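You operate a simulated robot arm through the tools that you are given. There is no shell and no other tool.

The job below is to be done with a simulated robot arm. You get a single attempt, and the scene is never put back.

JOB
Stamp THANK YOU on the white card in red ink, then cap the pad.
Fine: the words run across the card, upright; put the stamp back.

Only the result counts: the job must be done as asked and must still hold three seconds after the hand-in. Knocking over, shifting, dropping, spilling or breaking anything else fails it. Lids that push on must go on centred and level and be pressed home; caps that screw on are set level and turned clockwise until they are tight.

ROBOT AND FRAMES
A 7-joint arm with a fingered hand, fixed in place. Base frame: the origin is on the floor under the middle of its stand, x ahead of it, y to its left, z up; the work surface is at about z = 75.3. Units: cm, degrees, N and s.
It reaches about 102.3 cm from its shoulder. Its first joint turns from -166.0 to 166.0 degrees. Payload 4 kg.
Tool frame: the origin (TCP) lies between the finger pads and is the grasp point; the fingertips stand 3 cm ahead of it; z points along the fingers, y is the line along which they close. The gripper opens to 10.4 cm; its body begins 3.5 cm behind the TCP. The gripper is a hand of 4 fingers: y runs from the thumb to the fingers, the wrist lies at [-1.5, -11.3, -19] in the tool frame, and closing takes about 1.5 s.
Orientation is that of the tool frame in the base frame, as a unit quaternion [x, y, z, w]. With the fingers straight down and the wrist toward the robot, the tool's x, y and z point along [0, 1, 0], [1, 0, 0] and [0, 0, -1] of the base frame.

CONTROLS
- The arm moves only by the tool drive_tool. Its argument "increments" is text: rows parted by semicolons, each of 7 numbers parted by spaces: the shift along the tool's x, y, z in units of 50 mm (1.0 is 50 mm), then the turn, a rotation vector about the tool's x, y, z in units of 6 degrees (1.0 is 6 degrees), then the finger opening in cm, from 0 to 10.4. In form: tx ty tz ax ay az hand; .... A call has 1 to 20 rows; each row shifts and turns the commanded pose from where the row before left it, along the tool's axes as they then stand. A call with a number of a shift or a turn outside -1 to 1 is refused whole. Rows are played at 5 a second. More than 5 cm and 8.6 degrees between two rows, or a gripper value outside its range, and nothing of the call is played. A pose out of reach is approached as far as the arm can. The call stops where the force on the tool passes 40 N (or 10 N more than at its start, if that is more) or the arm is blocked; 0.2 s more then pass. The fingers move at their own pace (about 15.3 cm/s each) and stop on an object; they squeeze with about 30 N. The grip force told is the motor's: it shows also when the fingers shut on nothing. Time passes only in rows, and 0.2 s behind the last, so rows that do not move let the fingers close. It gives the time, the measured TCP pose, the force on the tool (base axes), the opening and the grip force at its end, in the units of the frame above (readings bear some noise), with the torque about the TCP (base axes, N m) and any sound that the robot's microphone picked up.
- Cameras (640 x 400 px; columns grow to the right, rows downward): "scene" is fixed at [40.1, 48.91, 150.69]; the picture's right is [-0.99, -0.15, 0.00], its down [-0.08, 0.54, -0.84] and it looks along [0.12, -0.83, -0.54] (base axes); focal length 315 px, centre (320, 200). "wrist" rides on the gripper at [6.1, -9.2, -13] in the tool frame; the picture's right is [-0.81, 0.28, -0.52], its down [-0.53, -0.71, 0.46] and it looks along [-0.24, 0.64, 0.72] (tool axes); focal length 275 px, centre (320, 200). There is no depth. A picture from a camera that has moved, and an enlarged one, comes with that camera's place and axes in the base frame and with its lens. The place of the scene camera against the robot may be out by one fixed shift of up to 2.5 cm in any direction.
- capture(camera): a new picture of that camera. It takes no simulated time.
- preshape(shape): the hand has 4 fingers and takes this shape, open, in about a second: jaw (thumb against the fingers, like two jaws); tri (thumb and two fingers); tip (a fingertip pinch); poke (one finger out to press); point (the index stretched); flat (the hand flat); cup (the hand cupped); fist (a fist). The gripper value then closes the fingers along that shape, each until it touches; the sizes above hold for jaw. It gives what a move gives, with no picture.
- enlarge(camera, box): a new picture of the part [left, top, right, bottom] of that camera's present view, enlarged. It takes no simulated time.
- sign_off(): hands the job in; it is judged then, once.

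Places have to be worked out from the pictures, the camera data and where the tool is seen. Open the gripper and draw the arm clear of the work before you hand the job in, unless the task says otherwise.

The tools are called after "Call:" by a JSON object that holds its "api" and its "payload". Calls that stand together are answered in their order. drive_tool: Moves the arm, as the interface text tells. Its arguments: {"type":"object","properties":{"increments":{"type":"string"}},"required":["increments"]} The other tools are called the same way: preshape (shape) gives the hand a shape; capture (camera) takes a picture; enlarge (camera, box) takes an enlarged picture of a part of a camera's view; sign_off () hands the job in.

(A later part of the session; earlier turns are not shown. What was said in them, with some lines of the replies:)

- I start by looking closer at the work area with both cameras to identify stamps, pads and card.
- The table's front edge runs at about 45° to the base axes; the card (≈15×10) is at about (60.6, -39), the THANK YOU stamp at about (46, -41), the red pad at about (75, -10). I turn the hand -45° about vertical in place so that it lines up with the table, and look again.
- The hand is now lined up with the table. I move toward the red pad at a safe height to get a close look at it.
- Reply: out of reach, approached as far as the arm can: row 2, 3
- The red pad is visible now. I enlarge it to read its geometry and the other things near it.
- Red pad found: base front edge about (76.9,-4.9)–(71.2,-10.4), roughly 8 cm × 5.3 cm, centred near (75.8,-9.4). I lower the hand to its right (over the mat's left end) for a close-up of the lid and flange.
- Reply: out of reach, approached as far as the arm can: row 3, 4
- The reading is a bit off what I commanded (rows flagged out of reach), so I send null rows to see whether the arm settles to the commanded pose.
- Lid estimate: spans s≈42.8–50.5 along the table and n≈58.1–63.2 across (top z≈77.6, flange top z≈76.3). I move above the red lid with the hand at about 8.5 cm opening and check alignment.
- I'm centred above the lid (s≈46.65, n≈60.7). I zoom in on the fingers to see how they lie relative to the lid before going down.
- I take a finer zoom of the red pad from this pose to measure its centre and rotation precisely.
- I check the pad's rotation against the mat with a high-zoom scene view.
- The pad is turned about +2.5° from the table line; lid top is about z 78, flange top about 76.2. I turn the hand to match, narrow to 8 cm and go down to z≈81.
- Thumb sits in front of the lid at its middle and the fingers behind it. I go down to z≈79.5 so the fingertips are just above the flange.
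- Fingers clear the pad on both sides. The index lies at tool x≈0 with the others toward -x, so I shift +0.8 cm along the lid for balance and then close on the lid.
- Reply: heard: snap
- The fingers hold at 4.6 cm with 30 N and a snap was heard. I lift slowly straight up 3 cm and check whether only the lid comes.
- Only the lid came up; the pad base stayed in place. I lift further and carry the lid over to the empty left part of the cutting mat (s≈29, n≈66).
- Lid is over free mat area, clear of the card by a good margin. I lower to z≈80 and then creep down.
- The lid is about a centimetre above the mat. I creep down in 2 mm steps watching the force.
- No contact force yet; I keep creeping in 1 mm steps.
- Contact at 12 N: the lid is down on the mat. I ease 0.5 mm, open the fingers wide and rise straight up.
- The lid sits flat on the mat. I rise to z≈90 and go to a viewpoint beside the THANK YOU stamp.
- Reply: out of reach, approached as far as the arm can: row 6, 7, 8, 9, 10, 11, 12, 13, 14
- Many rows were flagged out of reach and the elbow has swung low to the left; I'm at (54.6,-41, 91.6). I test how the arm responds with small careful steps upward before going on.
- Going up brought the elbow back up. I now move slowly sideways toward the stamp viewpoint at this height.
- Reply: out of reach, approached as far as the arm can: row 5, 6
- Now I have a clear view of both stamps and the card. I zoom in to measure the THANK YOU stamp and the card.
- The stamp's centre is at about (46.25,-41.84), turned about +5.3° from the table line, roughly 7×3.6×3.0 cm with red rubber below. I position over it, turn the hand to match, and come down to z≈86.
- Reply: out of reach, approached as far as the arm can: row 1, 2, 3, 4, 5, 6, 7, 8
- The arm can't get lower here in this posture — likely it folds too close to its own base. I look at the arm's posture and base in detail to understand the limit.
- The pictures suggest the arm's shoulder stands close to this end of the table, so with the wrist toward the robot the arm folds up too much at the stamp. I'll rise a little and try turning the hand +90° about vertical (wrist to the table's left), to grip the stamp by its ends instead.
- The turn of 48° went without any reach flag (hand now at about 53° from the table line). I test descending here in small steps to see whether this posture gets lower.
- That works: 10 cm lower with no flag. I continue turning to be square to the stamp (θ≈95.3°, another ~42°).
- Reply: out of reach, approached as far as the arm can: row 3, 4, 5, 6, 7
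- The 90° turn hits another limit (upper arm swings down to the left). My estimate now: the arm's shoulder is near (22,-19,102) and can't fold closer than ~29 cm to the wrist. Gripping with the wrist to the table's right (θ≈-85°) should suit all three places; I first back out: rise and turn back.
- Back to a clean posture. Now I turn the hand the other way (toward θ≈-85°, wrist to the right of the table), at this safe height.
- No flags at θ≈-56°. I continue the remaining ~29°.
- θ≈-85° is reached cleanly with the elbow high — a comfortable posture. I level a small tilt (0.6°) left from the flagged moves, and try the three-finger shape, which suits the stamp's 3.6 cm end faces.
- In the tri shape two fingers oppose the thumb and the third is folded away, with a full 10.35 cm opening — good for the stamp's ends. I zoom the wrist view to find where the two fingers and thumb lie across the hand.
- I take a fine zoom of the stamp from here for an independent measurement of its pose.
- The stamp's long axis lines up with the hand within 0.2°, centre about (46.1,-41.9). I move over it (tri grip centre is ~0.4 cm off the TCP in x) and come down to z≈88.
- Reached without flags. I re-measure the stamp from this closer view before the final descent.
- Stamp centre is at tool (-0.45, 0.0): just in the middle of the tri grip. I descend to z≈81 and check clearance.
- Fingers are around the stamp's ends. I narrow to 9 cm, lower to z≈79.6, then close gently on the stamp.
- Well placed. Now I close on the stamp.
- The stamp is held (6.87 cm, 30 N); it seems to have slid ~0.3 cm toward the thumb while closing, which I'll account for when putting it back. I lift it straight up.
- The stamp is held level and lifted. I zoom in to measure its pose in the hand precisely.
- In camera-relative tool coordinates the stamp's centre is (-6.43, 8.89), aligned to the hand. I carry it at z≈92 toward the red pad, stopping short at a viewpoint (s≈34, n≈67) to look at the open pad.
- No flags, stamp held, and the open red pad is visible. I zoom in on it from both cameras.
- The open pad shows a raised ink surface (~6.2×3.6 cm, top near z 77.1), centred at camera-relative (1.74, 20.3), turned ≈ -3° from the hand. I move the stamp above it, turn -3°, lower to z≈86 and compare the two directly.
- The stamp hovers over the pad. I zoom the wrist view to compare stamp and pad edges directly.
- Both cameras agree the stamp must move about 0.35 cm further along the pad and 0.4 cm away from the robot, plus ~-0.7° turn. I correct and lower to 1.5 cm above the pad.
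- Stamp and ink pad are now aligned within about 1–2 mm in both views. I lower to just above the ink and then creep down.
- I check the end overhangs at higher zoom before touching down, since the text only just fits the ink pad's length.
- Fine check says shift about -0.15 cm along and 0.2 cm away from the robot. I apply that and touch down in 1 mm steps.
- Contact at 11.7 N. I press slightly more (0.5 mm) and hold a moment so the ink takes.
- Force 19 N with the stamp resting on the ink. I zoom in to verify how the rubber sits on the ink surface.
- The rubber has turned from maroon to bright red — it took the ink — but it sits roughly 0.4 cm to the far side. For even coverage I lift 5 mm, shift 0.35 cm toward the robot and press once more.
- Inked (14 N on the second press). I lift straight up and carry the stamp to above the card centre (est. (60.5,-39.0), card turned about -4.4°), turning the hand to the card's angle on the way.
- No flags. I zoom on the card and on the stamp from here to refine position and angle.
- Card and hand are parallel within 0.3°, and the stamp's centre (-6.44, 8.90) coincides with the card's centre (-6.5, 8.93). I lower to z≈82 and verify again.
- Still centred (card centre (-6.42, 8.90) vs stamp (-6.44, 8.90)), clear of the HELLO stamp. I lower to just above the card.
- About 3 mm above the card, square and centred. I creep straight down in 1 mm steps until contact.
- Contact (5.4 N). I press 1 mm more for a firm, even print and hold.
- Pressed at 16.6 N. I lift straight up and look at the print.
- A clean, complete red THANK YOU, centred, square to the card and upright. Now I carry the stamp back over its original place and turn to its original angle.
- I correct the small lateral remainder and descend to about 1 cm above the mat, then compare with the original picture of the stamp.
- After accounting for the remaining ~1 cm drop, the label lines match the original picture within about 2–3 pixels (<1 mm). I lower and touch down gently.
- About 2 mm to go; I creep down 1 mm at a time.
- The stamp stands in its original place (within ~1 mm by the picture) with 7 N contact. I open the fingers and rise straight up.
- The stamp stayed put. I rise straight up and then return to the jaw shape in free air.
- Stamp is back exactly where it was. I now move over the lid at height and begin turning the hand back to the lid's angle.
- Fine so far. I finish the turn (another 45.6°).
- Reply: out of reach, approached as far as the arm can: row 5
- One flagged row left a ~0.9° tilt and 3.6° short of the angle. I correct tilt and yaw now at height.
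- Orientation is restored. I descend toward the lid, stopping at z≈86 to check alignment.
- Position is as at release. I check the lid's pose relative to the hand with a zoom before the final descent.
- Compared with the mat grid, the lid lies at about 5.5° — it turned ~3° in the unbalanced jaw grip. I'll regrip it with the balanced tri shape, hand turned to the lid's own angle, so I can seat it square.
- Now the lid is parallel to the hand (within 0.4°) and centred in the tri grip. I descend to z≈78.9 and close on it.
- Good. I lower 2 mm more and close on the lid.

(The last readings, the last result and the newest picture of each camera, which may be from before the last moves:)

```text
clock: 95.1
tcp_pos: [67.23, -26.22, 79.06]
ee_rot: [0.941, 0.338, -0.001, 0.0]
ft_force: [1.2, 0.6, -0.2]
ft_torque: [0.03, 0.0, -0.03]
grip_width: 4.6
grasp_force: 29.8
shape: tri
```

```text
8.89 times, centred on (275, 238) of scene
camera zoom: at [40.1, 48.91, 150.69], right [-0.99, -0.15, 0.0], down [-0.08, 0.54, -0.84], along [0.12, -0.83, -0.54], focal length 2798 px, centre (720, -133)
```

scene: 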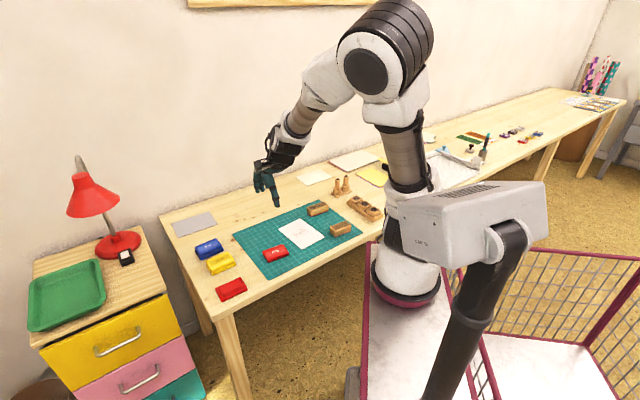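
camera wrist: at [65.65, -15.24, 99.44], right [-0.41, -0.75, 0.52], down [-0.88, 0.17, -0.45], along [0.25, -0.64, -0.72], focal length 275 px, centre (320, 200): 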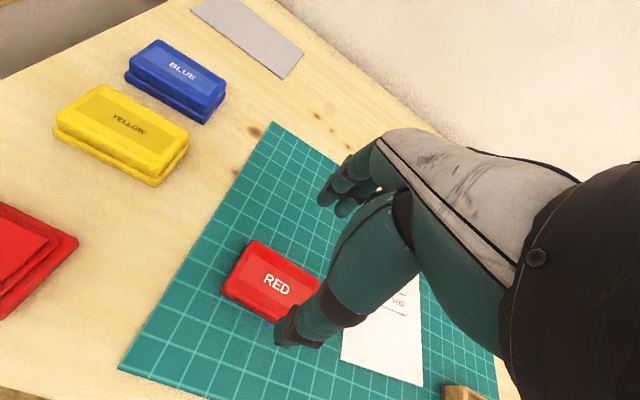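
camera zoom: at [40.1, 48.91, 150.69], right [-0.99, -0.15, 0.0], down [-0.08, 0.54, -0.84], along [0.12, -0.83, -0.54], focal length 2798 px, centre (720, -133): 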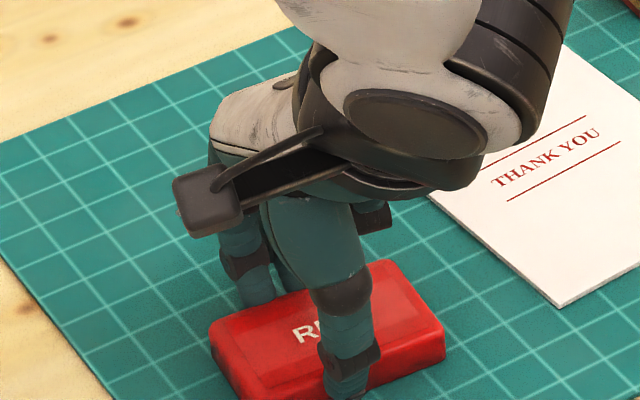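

Held firmly, the lid did not turn. I lift it to z≈88 and measure its pose in the hand.

Call:
{"api": "drive_tool", "payload": {"increments": "0 0 -0.1 0 0 0 4;0 0 -0.3 0 0 0 4;0 0 -0.5 0 0 0 4;0 0 -0.5 0 0 0 4;0 0 -0.4 0 0 0 4;0 0 0 0 0 0 4"}}

Call:
{"api": "enlarge", "payload": {"camera": "wrist", "box": [255, 185, 355, 285]}}

Call:
{"api": "enlarge", "payload": {"camera": "scene", "box": [235, 190, 315, 260]}}

```text
clock: 96.5
tcp_pos: [67.16, -26.19, 87.91]
ee_rot: [0.941, 0.338, -0.001, 0.0]
ft_force: [-0.3, -0.7, -0.3]
ft_torque: [0.0, -0.02, -0.04]
grip_width: 4.58
grasp_force: 29.5
shape: tri
```

```text
4.00 times, centred on (305, 235) of wrist
camera zoom: at [66.21, -15.09, 100.93], right [-0.45, -0.73, 0.52], down [-0.87, 0.21, -0.45], along [0.22, -0.65, -0.72], focal length 1101 px, centre (380, 60)
```

zoom: 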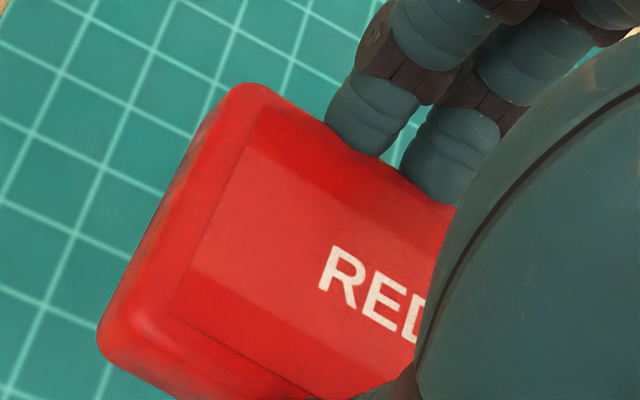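

```text
5.71 times, centred on (275, 225) of scene
camera zoom: at [40.1, 48.91, 150.69], right [-0.99, -0.15, 0.0], down [-0.08, 0.54, -0.84], along [0.12, -0.83, -0.54], focal length 1798 px, centre (577, 57)
```

zoom: 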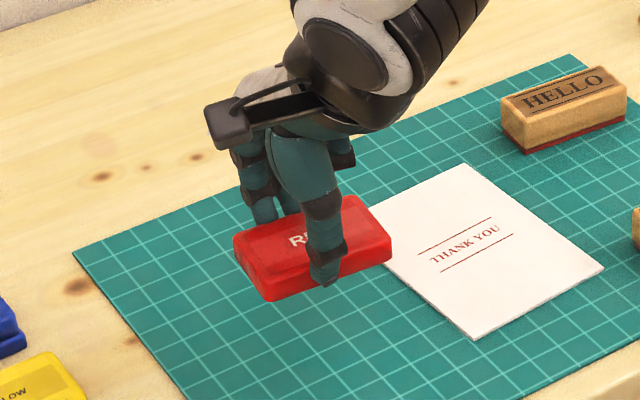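

The lid is held square in the hand. I carry it above the red pad and turn to the pad's angle.

Call:
{"api": "drive_tool", "payload": {"increments": "0.25 -0.1 0 0 0 0 4;0.45 -0.185 0 0 0 0 4;0.5 -0.205 0 0 0 0 4;0.5 -0.205 0 0 0 0 4;0.5 -0.205 0 0 0 0 4;0.5 -0.205 0 0 0 0 4;0.45 -0.185 0 0 0 0 4;0.386 -0.16 0 0 0 0 4;0 0 0 0 0 -0.285 4;0 0 0 0 0 -0.285 4;0 0 0 0 0 0 4"}}

Call:
{"api": "capture", "payload": {"camera": "wrist"}}

Call:
{"api": "enlarge", "payload": {"camera": "scene", "box": [196, 240, 276, 305]}}

```text
clock: 98.9
tcp_pos: [76.18, -9.32, 87.86]
ee_rot: [0.931, 0.366, -0.001, 0.0]
ft_force: [0.5, 0.1, -0.3]
ft_torque: [0.03, -0.01, -0.01]
grip_width: 4.57
grasp_force: 30.1
shape: tri
```

```text
taken
camera wrist: at [74.59, 1.58, 101.02], right [-0.41, -0.75, 0.52], down [-0.88, 0.16, -0.45], along [0.26, -0.64, -0.72], focal length 275 px, centre (320, 200)
```

wrist: 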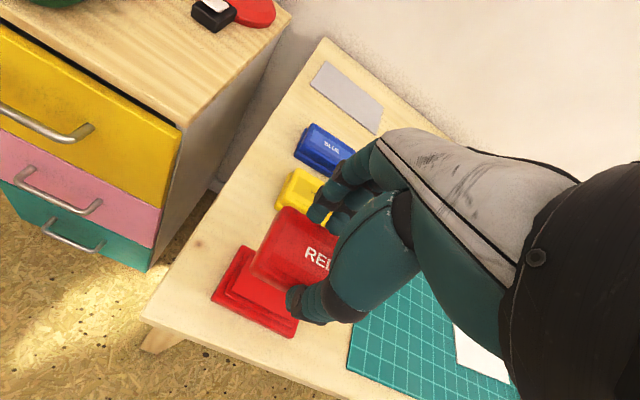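

```text
6.15 times, centred on (236, 272) of scene
camera zoom: at [40.1, 48.91, 150.69], right [-0.99, -0.15, 0.0], down [-0.08, 0.54, -0.84], along [0.12, -0.83, -0.54], focal length 1937 px, centre (837, -246)
```

zoom: 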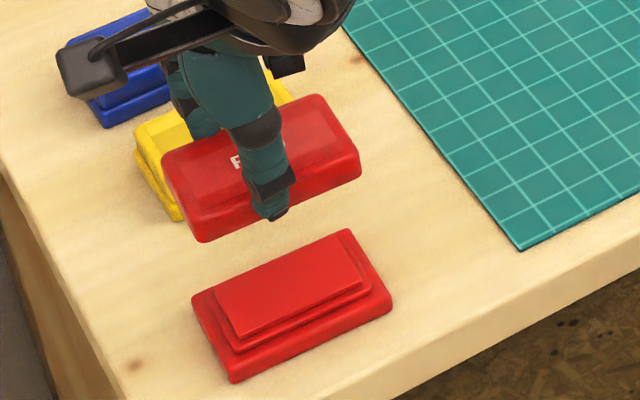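

Above the pad with no flags. I lower to z≈82 (lid ~2 cm above its seat) and compare with the reference picture of the seated lid.

Call:
{"api": "drive_tool", "payload": {"increments": "0 0 0.3 0 0 0 4;0 0 0.4 0 0 0 4;0 0 0.3 0 0 0 4;0 0 0.17 0 0 0 4;0 0 0 0 0 0 4"}}

Call:
{"api": "enlarge", "payload": {"camera": "scene", "box": [205, 268, 261, 303]}}

Call:
{"api": "enlarge", "payload": {"camera": "wrist", "box": [210, 180, 340, 310]}}

```text
clock: 100.1
tcp_pos: [76.24, -9.29, 81.9]
ee_rot: [0.931, 0.366, 0.0, 0.0]
ft_force: [-1.1, 0.8, 0.0]
ft_torque: [-0.03, -0.01, -0.03]
grip_width: 4.59
grasp_force: 29.8
shape: tri
```

```text
11.43 times, centred on (233, 286) of scene
camera zoom: at [40.1, 48.91, 150.69], right [-0.99, -0.15, 0.0], down [-0.08, 0.54, -0.84], along [0.12, -0.83, -0.54], focal length 3597 px, centre (1314, -777)
```

zoom: 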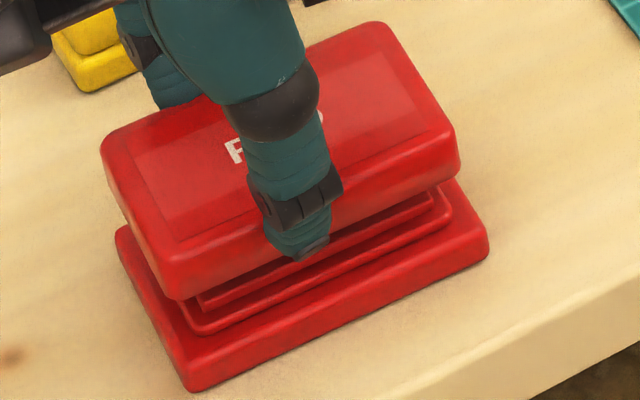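

```text
3.08 times, centred on (275, 245) of wrist
camera zoom: at [74.66, 1.59, 95.07], right [-0.41, -0.75, 0.52], down [-0.88, 0.16, -0.45], along [0.26, -0.64, -0.72], focal length 847 px, centre (458, 62)
```

zoom: 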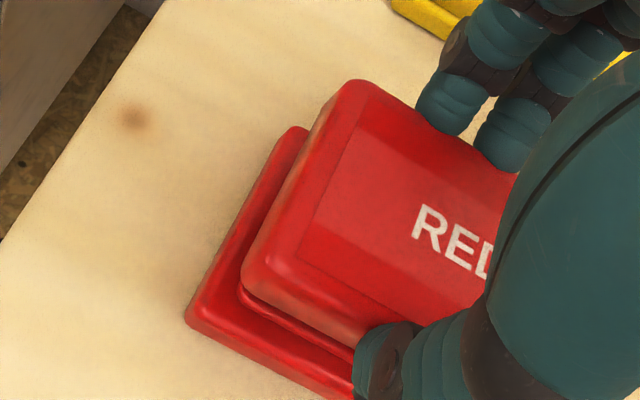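

By the scene reference the lid is within ~1–2 mm; the wrist view suggests it should go slightly farther from the robot. I apply a part correction (+0.15 n, -0.1 s), go down to just above the ink pad, and compare again.

Call:
{"api": "drive_tool", "payload": {"increments": "-0.02 0.03 0 0 0 0 4;0 0 0.12 0 0 0 4;0 0 0.1 0 0 0 4;0 0 0 0 0 0 4"}}

Call:
{"api": "enlarge", "payload": {"camera": "scene", "box": [205, 268, 261, 303]}}

Call:
{"api": "enlarge", "payload": {"camera": "wrist", "box": [210, 180, 340, 310]}}

```text
clock: 101.1
tcp_pos: [76.27, -9.54, 80.93]
ee_rot: [0.93, 0.366, -0.001, 0.0]
ft_force: [-0.1, 0.8, -0.5]
ft_torque: [-0.01, -0.02, 0.01]
grip_width: 4.56
grasp_force: 29.6
shape: tri
```

```text
11.43 times, centred on (233, 286) of scene
camera zoom: at [40.1, 48.91, 150.69], right [-0.99, -0.15, 0.0], down [-0.08, 0.54, -0.84], along [0.12, -0.83, -0.54], focal length 3597 px, centre (1314, -777)
```

zoom: 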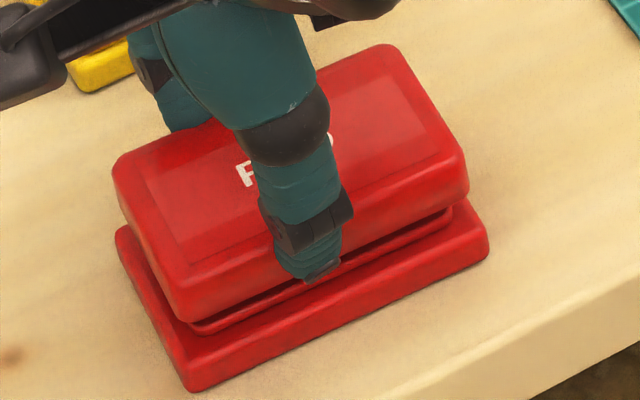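

```text
3.08 times, centred on (275, 245) of wrist
camera zoom: at [74.63, 1.4, 94.05], right [-0.41, -0.75, 0.52], down [-0.88, 0.16, -0.45], along [0.26, -0.64, -0.72], focal length 847 px, centre (458, 62)
```

zoom: 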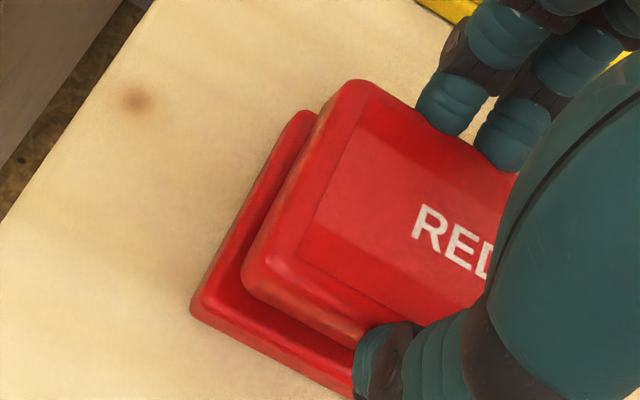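

Combining both views, I shift +0.2 cm away from the robot and +0.07 cm along, and lower another 5 mm, watching the force.

Call:
{"api": "drive_tool", "payload": {"increments": "0.014 0.044 0 0 0 0 4;0 0 0.05 0 0 0 4;0 0 0.05 0 0 0 4;0 0 0 0 0 0 4"}}

Call:
{"api": "enlarge", "payload": {"camera": "scene", "box": [205, 268, 261, 303]}}

Call:
{"api": "enlarge", "payload": {"camera": "wrist", "box": [210, 180, 340, 310]}}

```text
clock: 102.1
tcp_pos: [76.47, -9.63, 80.45]
ee_rot: [0.931, 0.366, -0.001, 0.0]
ft_force: [-0.2, 0.3, -0.1]
ft_torque: [0.01, 0.0, -0.01]
grip_width: 4.56
grasp_force: 29.9
shape: tri
```

```text
11.43 times, centred on (233, 286) of scene
camera zoom: at [40.1, 48.91, 150.69], right [-0.99, -0.15, 0.0], down [-0.08, 0.54, -0.84], along [0.12, -0.83, -0.54], focal length 3597 px, centre (1314, -777)
```

zoom: 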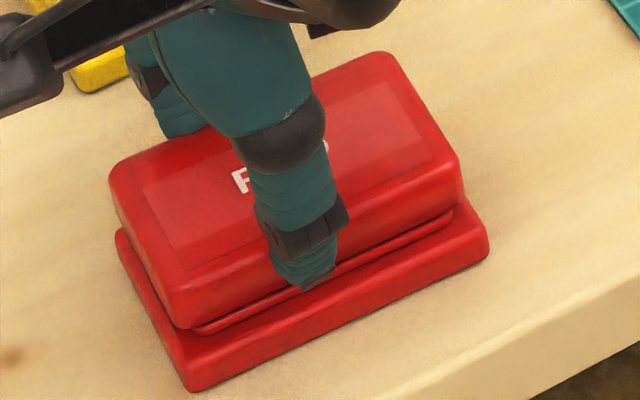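

```text
3.08 times, centred on (275, 245) of wrist
camera zoom: at [74.88, 1.24, 93.58], right [-0.41, -0.75, 0.52], down [-0.88, 0.16, -0.45], along [0.26, -0.64, -0.72], focal length 847 px, centre (458, 62)
```

zoom: 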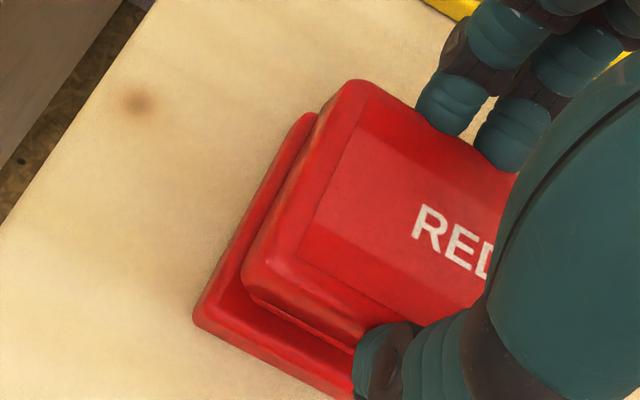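

Both views now agree within 1 mm. I lower to contact in small steps.

Call:
{"api": "drive_tool", "payload": {"increments": "0 0 0.04 0 0 0 4;0 0 0.04 0 0 0 4;0 0 0.02 0 0 0 4;0 0 0 0 0 0 4"}}

Call:
{"api": "enlarge", "payload": {"camera": "scene", "box": [205, 268, 261, 303]}}

```text
clock: 103.1
tcp_pos: [76.37, -9.65, 79.99]
ee_rot: [0.931, 0.366, 0.0, 0.0]
ft_force: [2.9, -0.2, 12.0]
ft_torque: [0.21, 0.14, -0.03]
grip_width: 4.64
grasp_force: 30.2
shape: tri
```

```text
11.43 times, centred on (233, 286) of scene
camera zoom: at [40.1, 48.91, 150.69], right [-0.99, -0.15, 0.0], down [-0.08, 0.54, -0.84], along [0.12, -0.83, -0.54], focal length 3597 px, centre (1314, -777)
```

zoom: 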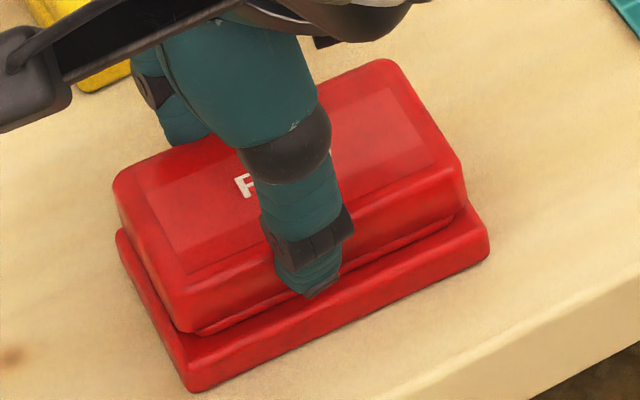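

Contact of 12 N with a torque that places it at the lid's front wall: the lid sits slightly too far back, its front edge on the rim. I lift 3 mm and look before correcting toward the robot.

Call:
{"api": "drive_tool", "payload": {"increments": "0 0 -0.03 0 0 0 4;0 0 -0.03 0 0 0 4;0 0 0 0 0 0 4"}}

Call:
{"api": "enlarge", "payload": {"camera": "scene", "box": [205, 268, 261, 303]}}

Call:
{"api": "enlarge", "payload": {"camera": "wrist", "box": [210, 180, 340, 310]}}

```text
clock: 103.9
tcp_pos: [76.38, -9.79, 80.29]
ee_rot: [0.931, 0.366, -0.001, -0.001]
ft_force: [1.1, 0.3, 0.1]
ft_torque: [0.02, 0.01, 0.02]
grip_width: 4.63
grasp_force: 29.8
shape: tri
```

```text
11.43 times, centred on (233, 286) of scene
camera zoom: at [40.1, 48.91, 150.69], right [-0.99, -0.15, 0.0], down [-0.08, 0.54, -0.84], along [0.12, -0.83, -0.54], focal length 3597 px, centre (1314, -777)
```

zoom: 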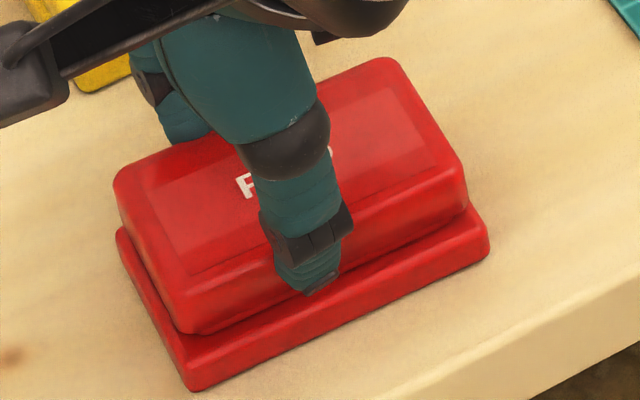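

```text
3.08 times, centred on (275, 245) of wrist
camera zoom: at [74.8, 1.22, 93.34], right [-0.41, -0.75, 0.52], down [-0.88, 0.16, -0.45], along [0.26, -0.64, -0.72], focal length 847 px, centre (458, 62)
```

zoom: 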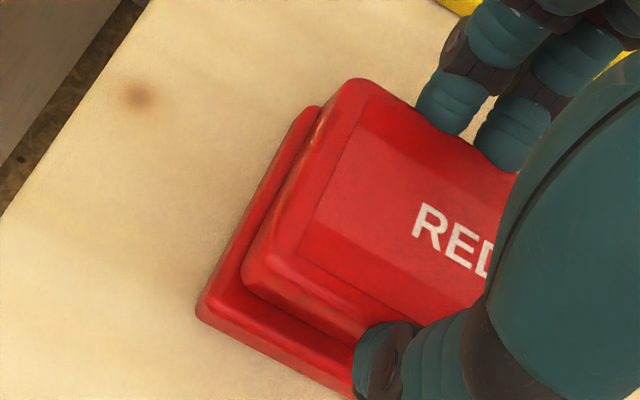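

The lid is still square and level. I shift 0.12 cm toward the robot and 0.08 cm along, and lower again gently.

Call:
{"api": "drive_tool", "payload": {"increments": "0.016 -0.025 0 0 0 0 4;0 0 0.03 0 0 0 4;0 0 0.02 0 0 0 4;0 0 0 0 0 0 4"}}

Call:
{"api": "enlarge", "payload": {"camera": "scene", "box": [205, 268, 261, 303]}}

```text
clock: 104.9
tcp_pos: [76.35, -9.52, 80.03]
ee_rot: [0.931, 0.365, -0.001, 0.001]
ft_force: [-0.7, 1.1, -0.3]
ft_torque: [-0.01, -0.01, 0.01]
grip_width: 4.62
grasp_force: 30.2
shape: tri
```

```text
11.43 times, centred on (233, 286) of scene
camera zoom: at [40.1, 48.91, 150.69], right [-0.99, -0.15, 0.0], down [-0.08, 0.54, -0.84], along [0.12, -0.83, -0.54], focal length 3597 px, centre (1314, -777)
```

zoom: 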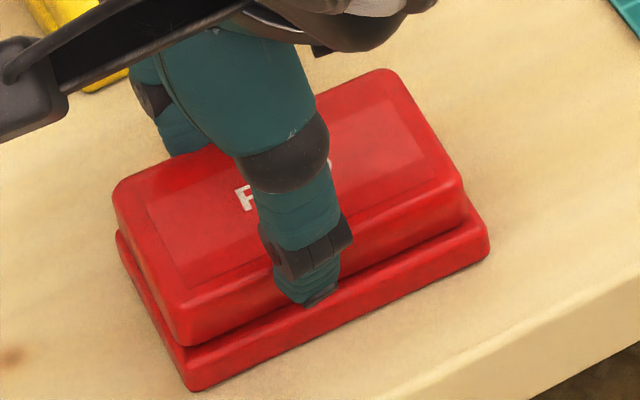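

It now passes the rim without contact and is ~2 mm above its seat, aligned with the reference picture. I press on down.

Call:
{"api": "drive_tool", "payload": {"increments": "0 0 0.02 0 0 0 4;0 0 0.02 0 0 0 4;0 0 0 0 0 0 4"}}

Call:
{"api": "enlarge", "payload": {"camera": "scene", "box": [205, 268, 261, 303]}}

```text
clock: 105.7
tcp_pos: [76.45, -9.56, 79.79]
ee_rot: [0.931, 0.366, -0.002, 0.0]
ft_force: [-1.0, 0.8, 8.9]
ft_torque: [-0.05, -0.06, -0.02]
grip_width: 4.62
grasp_force: 30.2
shape: tri
heard: snap
```

```text
11.43 times, centred on (233, 286) of scene
camera zoom: at [40.1, 48.91, 150.69], right [-0.99, -0.15, 0.0], down [-0.08, 0.54, -0.84], along [0.12, -0.83, -0.54], focal length 3597 px, centre (1314, -777)
```

zoom: 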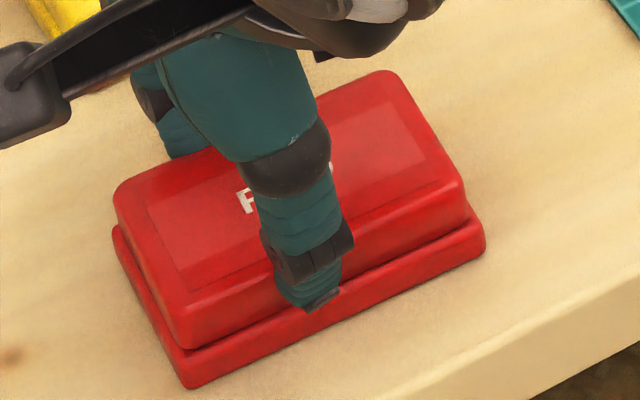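

Snap heard — the lid engaged (the pad shifted only ~1 mm). I press a little more to make sure it's fully home.

Call:
{"api": "drive_tool", "payload": {"increments": "0 0 0.015 0 0 0 4;0 0 0.01 0 0 0 4;0 0 0 0 0 0 4"}}

Call:
{"api": "enlarge", "payload": {"camera": "scene", "box": [205, 268, 261, 303]}}

```text
clock: 106.5
tcp_pos: [76.38, -9.54, 79.71]
ee_rot: [0.931, 0.366, -0.001, 0.0]
ft_force: [-0.8, 0.6, 17.5]
ft_torque: [-0.02, -0.05, -0.01]
grip_width: 4.66
grasp_force: 30.1
shape: tri
```

```text
11.43 times, centred on (233, 286) of scene
camera zoom: at [40.1, 48.91, 150.69], right [-0.99, -0.15, 0.0], down [-0.08, 0.54, -0.84], along [0.12, -0.83, -0.54], focal length 3597 px, centre (1314, -777)
```

zoom: 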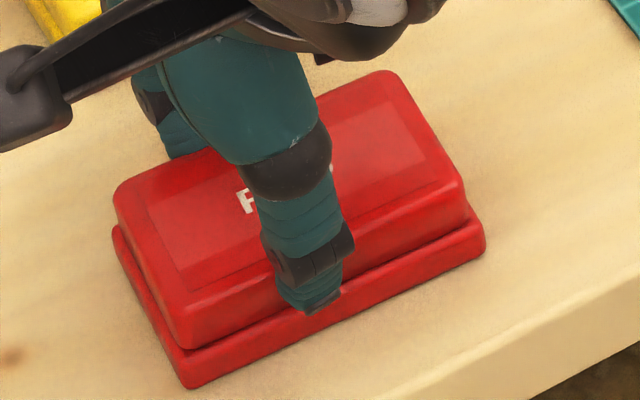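

The lid-to-base gap equals the reference picture and the force is 17.5 N straight down. I ease off slightly and open the fingers.

Call:
{"api": "drive_tool", "payload": {"increments": "0 0 -0.012 0 0 0 4;0 0 0 0 0 0 5;0 0 0 0 0 0 5.8;0 0 0 0 0 0 6.8;0 0 0 0 0 0 8;0 0 0 0 0 0 8.4;0 0 0 0 0 0 8.4"}}

Call:
{"api": "enlarge", "payload": {"camera": "scene", "box": [205, 268, 261, 303]}}

Call:
{"api": "enlarge", "payload": {"camera": "wrist", "box": [210, 180, 340, 310]}}

```text
clock: 108.1
tcp_pos: [76.45, -9.58, 79.82]
ee_rot: [0.93, 0.366, -0.001, 0.001]
ft_force: [-0.1, -0.4, 0.5]
ft_torque: [0.0, -0.02, 0.0]
grip_width: 8.42
grasp_force: 0.1
shape: tri
```

```text
11.43 times, centred on (233, 286) of scene
camera zoom: at [40.1, 48.91, 150.69], right [-0.99, -0.15, 0.0], down [-0.08, 0.54, -0.84], along [0.12, -0.83, -0.54], focal length 3597 px, centre (1314, -777)
```

zoom: 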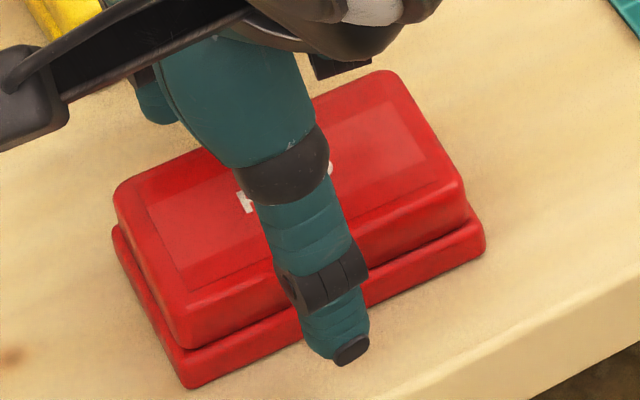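

```text
3.08 times, centred on (275, 245) of wrist
camera zoom: at [74.83, 1.39, 92.83], right [-0.41, -0.75, 0.52], down [-0.88, 0.16, -0.45], along [0.26, -0.64, -0.72], focal length 847 px, centre (458, 62)
```

zoom: 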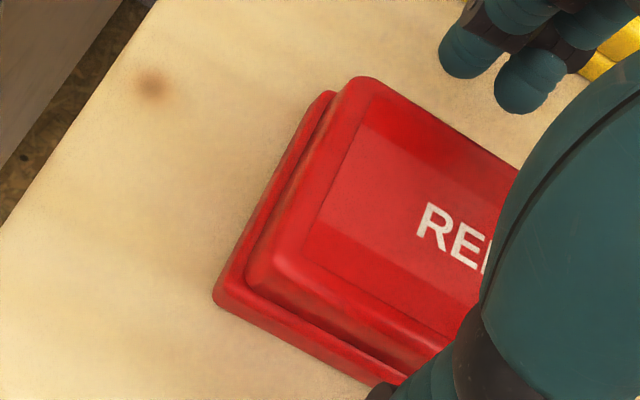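

Released; the lid sits on the base. I rise straight up for an unobstructed look.

Call:
{"api": "drive_tool", "payload": {"increments": "0 0 -0.3 0 0 0 8.4;0 0 -0.6 0 0 0 8.4;0 0 -0.7 0 0 0 8.4;0 0 -0.7 0 0 0 8.4;-0.5 0 -0.3 0 0 0 8.4;-0.6 0 0 0 0 0 8.4;-0.6 0 0 0 0 0 8.4;0 0 0 0 0 0 8.4"}}

Call:
{"api": "enlarge", "payload": {"camera": "scene", "box": [205, 268, 261, 303]}}

Call:
{"api": "capture", "payload": {"camera": "wrist"}}

Call:
{"api": "capture", "payload": {"camera": "scene"}}

```text
clock: 109.9
tcp_pos: [70.35, -15.41, 92.74]
ee_rot: [0.931, 0.366, -0.001, 0.0]
ft_force: [0.2, 0.3, -0.8]
ft_torque: [-0.01, 0.0, -0.02]
grip_width: 8.36
grasp_force: 0.1
shape: tri
```

```text
11.43 times, centred on (233, 286) of scene
camera zoom: at [40.1, 48.91, 150.69], right [-0.99, -0.15, 0.0], down [-0.08, 0.54, -0.84], along [0.12, -0.83, -0.54], focal length 3597 px, centre (1314, -777)
```

zoom: 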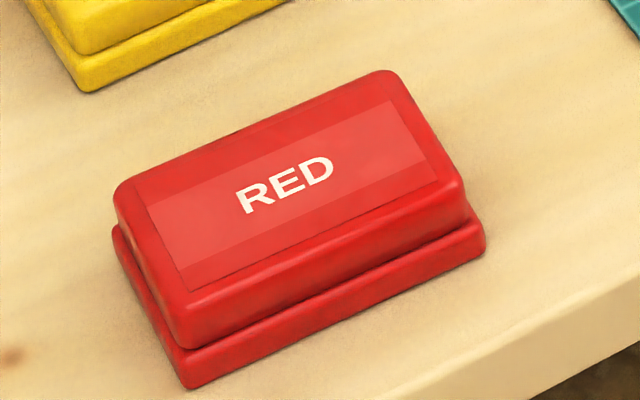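

```text
taken
camera wrist: at [68.67, -4.48, 105.87], right [-0.41, -0.75, 0.52], down [-0.88, 0.16, -0.45], along [0.26, -0.64, -0.72], focal length 275 px, centre (320, 200)
```

wrist: 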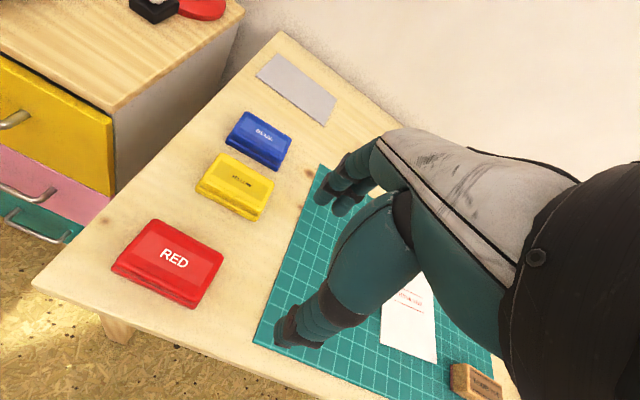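

```text
taken
```

scene: 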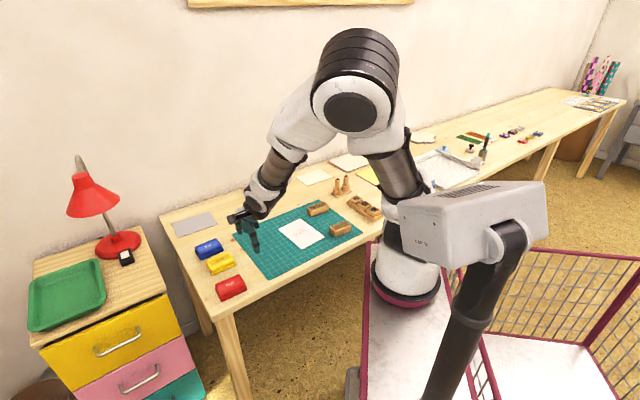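

The lid matches the original picture (text and seam within ~1–2 px relative to the base). I check the seam closely against the untouched pads for fully-home seating.

Call:
{"api": "enlarge", "payload": {"camera": "scene", "box": [212, 282, 240, 304]}}

Call:
{"api": "enlarge", "payload": {"camera": "scene", "box": [204, 254, 236, 280]}}

Call:
{"api": "enlarge", "payload": {"camera": "wrist", "box": [100, 150, 290, 320]}}

```text
16.00 times, centred on (226, 293) of scene
camera zoom: at [40.1, 48.91, 150.69], right [-0.99, -0.15, 0.0], down [-0.08, 0.54, -0.84], along [0.12, -0.83, -0.54], focal length 5036 px, centre (1824, -1288)
```

zoom: 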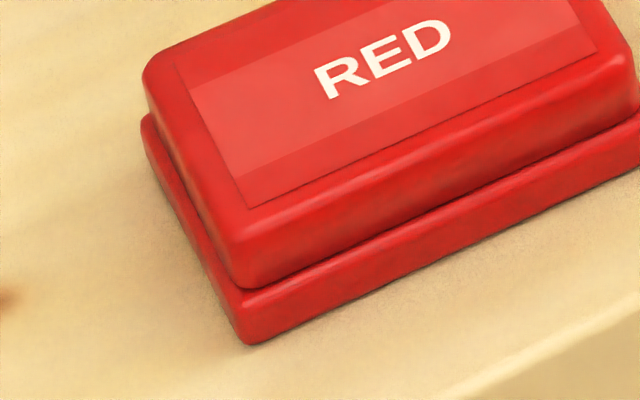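

```text
15.38 times, centred on (220, 267) of scene
camera zoom: at [40.1, 48.91, 150.69], right [-0.99, -0.15, 0.0], down [-0.08, 0.54, -0.84], along [0.12, -0.83, -0.54], focal length 4842 px, centre (1858, -831)
```

zoom: 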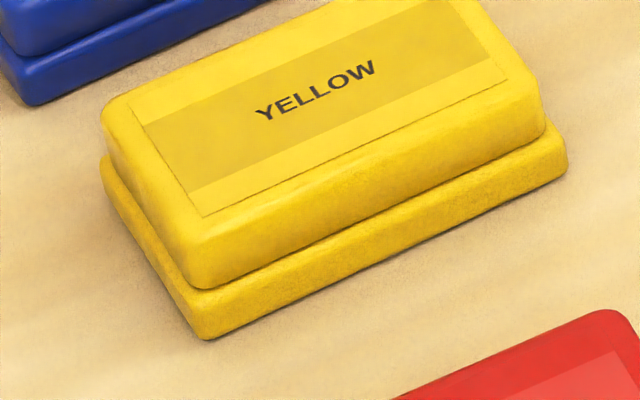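

```text
2.35 times, centred on (195, 235) of wrist
camera zoom: at [68.67, -4.48, 105.87], right [-0.41, -0.75, 0.52], down [-0.88, 0.16, -0.45], along [0.26, -0.64, -0.72], focal length 648 px, centre (614, 118)
```

zoom: 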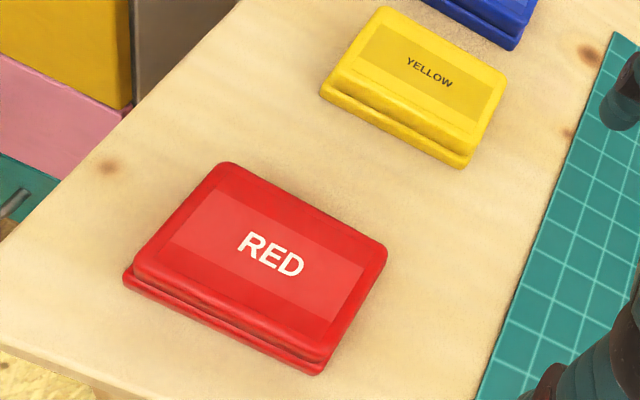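

The red lid's seam and step match the untouched yellow pad — fully home. I open the hand and draw the arm up and clear, then check the whole scene.

Call:
{"api": "drive_tool", "payload": {"increments": "0 0 -0.6 0 0 0 10.3;0 0 -0.7 0 0 0 10.3;0 0 -0.7 0 0 0 10.3;0 0 -0.7 0 0 0 10.3;0 -0.5 -0.5 0 0 0 10.3;0 -0.5 0 0 0 0 10.3;0 0 0 0 0 0 10.3"}}

Call:
{"api": "capture", "payload": {"camera": "scene"}}

Call:
{"api": "enlarge", "payload": {"camera": "scene", "box": [180, 170, 420, 310]}}

Call:
{"api": "capture", "payload": {"camera": "wrist"}}

```text
clock: 111.5
tcp_pos: [66.94, -11.49, 108.56]
ee_rot: [0.931, 0.366, 0.004, -0.021]
ft_force: [1.1, -0.6, 0.0]
ft_torque: [0.0, 0.0, 0.01]
grip_width: 10.28
grasp_force: 0.1
shape: tri
```

```text
taken
```

scene: 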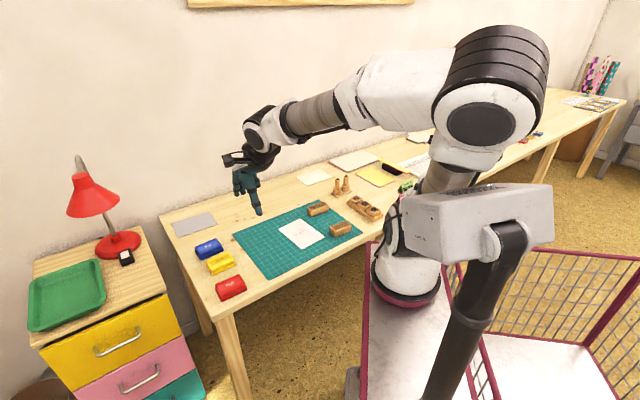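

```text
2.67 times, centred on (300, 240) of scene
camera zoom: at [40.1, 48.91, 150.69], right [-0.99, -0.15, 0.0], down [-0.08, 0.54, -0.84], along [0.12, -0.83, -0.54], focal length 839 px, centre (373, 93)
```

zoom: 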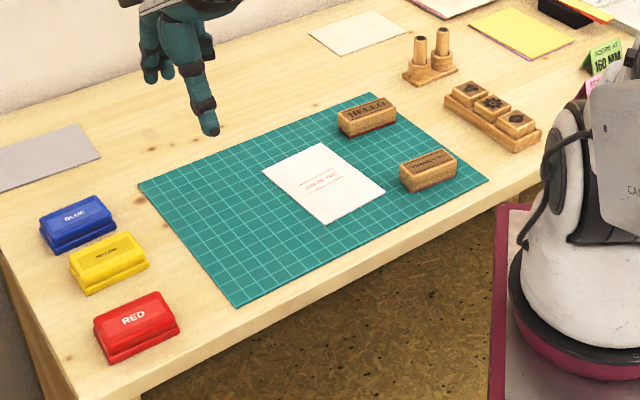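

```text
taken
camera wrist: at [65.5, -1.2, 122.19], right [-0.4, -0.77, 0.49], down [-0.88, 0.18, -0.44], along [0.25, -0.61, -0.75], focal length 275 px, centre (320, 200)
```

wrist: 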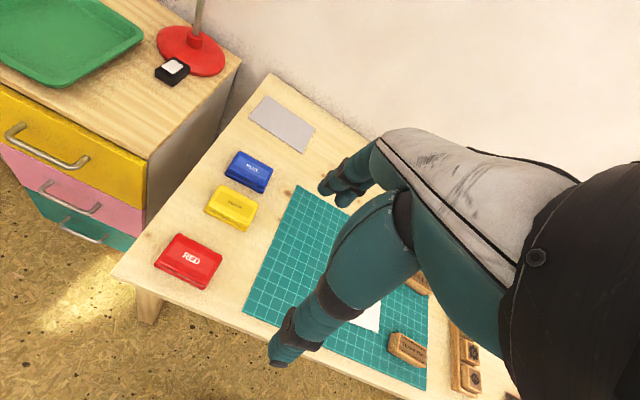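

The work looks right, but the hand shows a ~2.4° tilt and the grey box on the stand near the arm looks slightly different. I let it settle and look closer before deciding anything.

Call:
{"api": "drive_tool", "payload": {"increments": "0 0 0 0 0 0 10.3;0 0 0 0 0 0 10.3;0 0 0 0 0 0 10.3"}}

Call:
{"api": "enlarge", "payload": {"camera": "scene", "box": [300, 0, 560, 320]}}

Call:
{"api": "enlarge", "payload": {"camera": "scene", "box": [350, 160, 590, 400]}}

```text
clock: 112.3
tcp_pos: [67.03, -11.5, 108.57]
ee_rot: [0.93, 0.366, 0.002, -0.019]
ft_force: [-0.6, -0.2, 0.9]
ft_torque: [-0.05, 0.0, 0.01]
grip_width: 10.3
grasp_force: 0.1
shape: tri
```

```text
1.25 times, centred on (430, 160) of scene
camera zoom: at [40.1, 48.91, 150.69], right [-0.99, -0.15, 0.0], down [-0.08, 0.54, -0.84], along [0.12, -0.83, -0.54], focal length 393 px, centre (182, 250)
```

zoom: 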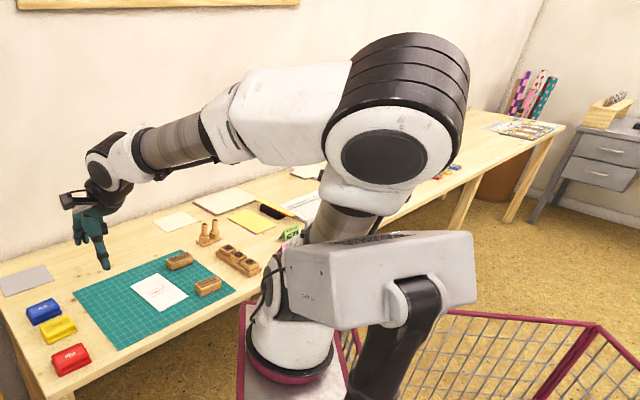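

```text
1.67 times, centred on (470, 280) of scene
camera zoom: at [40.1, 48.91, 150.69], right [-0.99, -0.15, 0.0], down [-0.08, 0.54, -0.84], along [0.12, -0.83, -0.54], focal length 524 px, centre (70, 67)
```

zoom: 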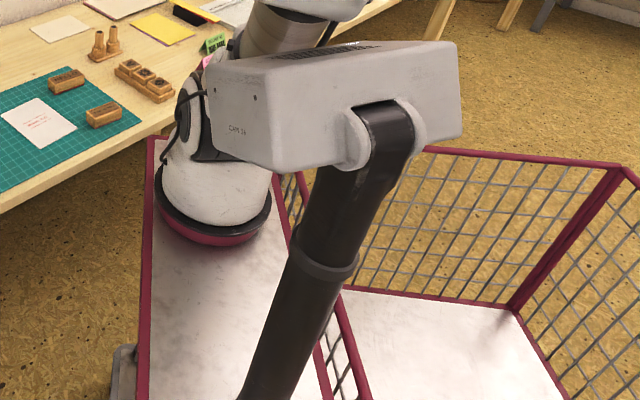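

The labelled box ("CAM") beside the arm seems nudged by the arm's elbow during that last retreat, and the hand's tilt suggests contact. I reverse the last steps to release it and see whether it returns.

Call:
{"api": "drive_tool", "payload": {"increments": "0 0.25 0 0 0 0 10.3;0 0.25 0 0 0 0 10.3;0 0.25 0.25 0 0 0 10.3;0 0.25 0.25 0 0 0 10.3;0 0 0.35 0 0 0 10.3;0 0 0.35 0 0 0 10.3;0 0 0 0 0 0 10.3"}}

Call:
{"api": "enlarge", "payload": {"camera": "scene", "box": [300, 0, 560, 320]}}

```text
clock: 113.9
tcp_pos: [70.16, -15.27, 102.77]
ee_rot: [0.93, 0.366, 0.0, -0.001]
ft_force: [0.3, 0.1, -0.5]
ft_torque: [-0.02, 0.0, 0.01]
grip_width: 10.3
grasp_force: 0.0
shape: tri
```

```text
1.25 times, centred on (430, 160) of scene
camera zoom: at [40.1, 48.91, 150.69], right [-0.99, -0.15, 0.0], down [-0.08, 0.54, -0.84], along [0.12, -0.83, -0.54], focal length 393 px, centre (182, 250)
```

zoom: 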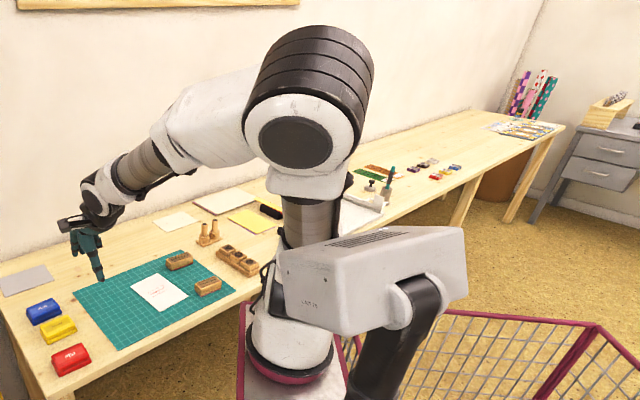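

The box sprang back to its original position and the hand is level again, so no harm done. I stay here, 27 cm above the table, and do a final check of stamp, card and pad.

Call:
{"api": "enlarge", "payload": {"camera": "scene", "box": [180, 160, 420, 310]}}

Call:
{"api": "enlarge", "payload": {"camera": "scene", "box": [265, 200, 365, 262]}}

Call:
{"api": "enlarge", "payload": {"camera": "scene", "box": [205, 268, 261, 303]}}

Call:
{"api": "capture", "payload": {"camera": "scene"}}

```text
2.67 times, centred on (300, 235) of scene
camera zoom: at [40.1, 48.91, 150.69], right [-0.99, -0.15, 0.0], down [-0.08, 0.54, -0.84], along [0.12, -0.83, -0.54], focal length 839 px, centre (373, 107)
```

zoom: 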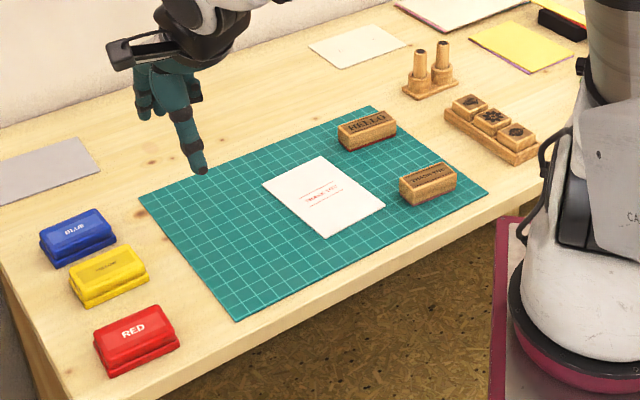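

```text
6.40 times, centred on (315, 231) of scene
camera zoom: at [40.1, 48.91, 150.69], right [-0.99, -0.15, 0.0], down [-0.08, 0.54, -0.84], along [0.12, -0.83, -0.54], focal length 2014 px, centre (352, 2)
```

zoom: 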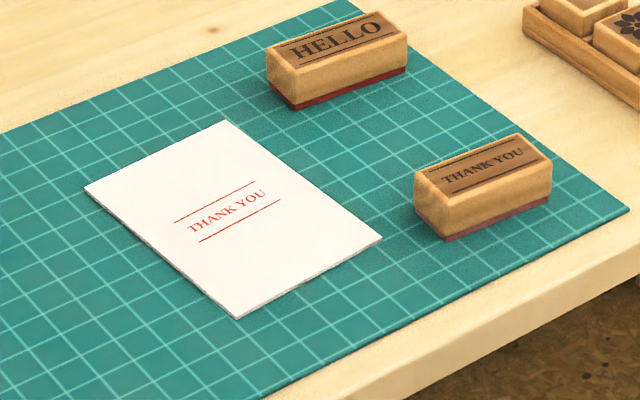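

```text
11.43 times, centred on (233, 286) of scene
camera zoom: at [40.1, 48.91, 150.69], right [-0.99, -0.15, 0.0], down [-0.08, 0.54, -0.84], along [0.12, -0.83, -0.54], focal length 3597 px, centre (1314, -777)
```

zoom: 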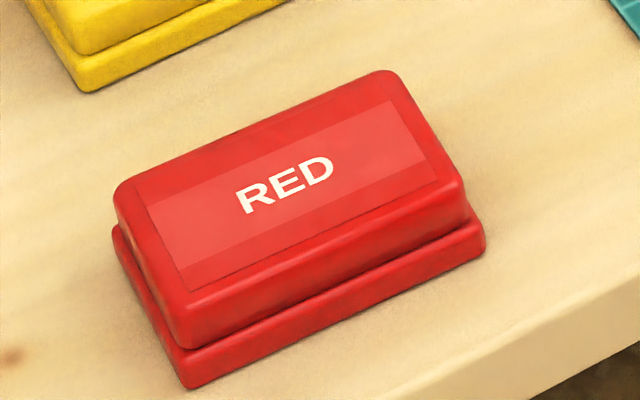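

```text
taken
```

scene: 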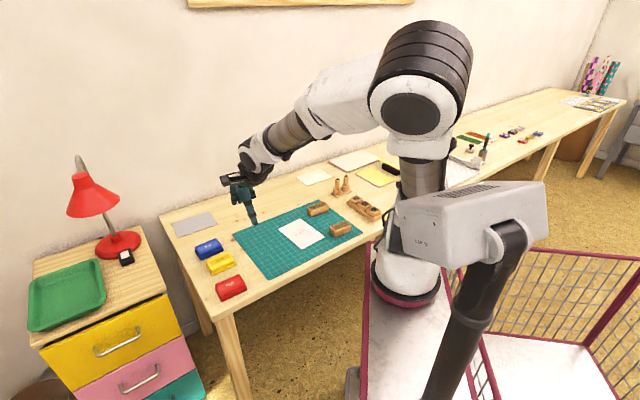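

Everything is as it should be. The card carries a red THANK YOU, upright, square and centred. The stamp is back in its place, the red pad is capped and seated, nothing else is disturbed, and the open hand is well clear. I hand the job in.

Call:
{"api": "sign_off", "payload": {}}

```text
The job is handed in.
```

The card now has THANK YOU stamped on it in red. The words are upright, square to the card and centred. I've handed the job in, but I haven't seen the judge's result.

- **Stamp:** it is back where it stood on the mat, within about 1 mm by the camera.
- **Red pad:** its lid is back on. I heard it snap, pressed it to about 17 N, and its seam matches the untouched yellow pad. The pad itself moved about 1 mm as the lid went on.
- **Camera box:** while drawing the arm clear, the camera box on the pole beside the arm tilted slightly. The arm's elbow probably touched it. When I backed the arm off, the box returned to its original position in the picture.

Nothing else on the table looks moved. The hand is open, with its fingertips about 24 cm above the table.
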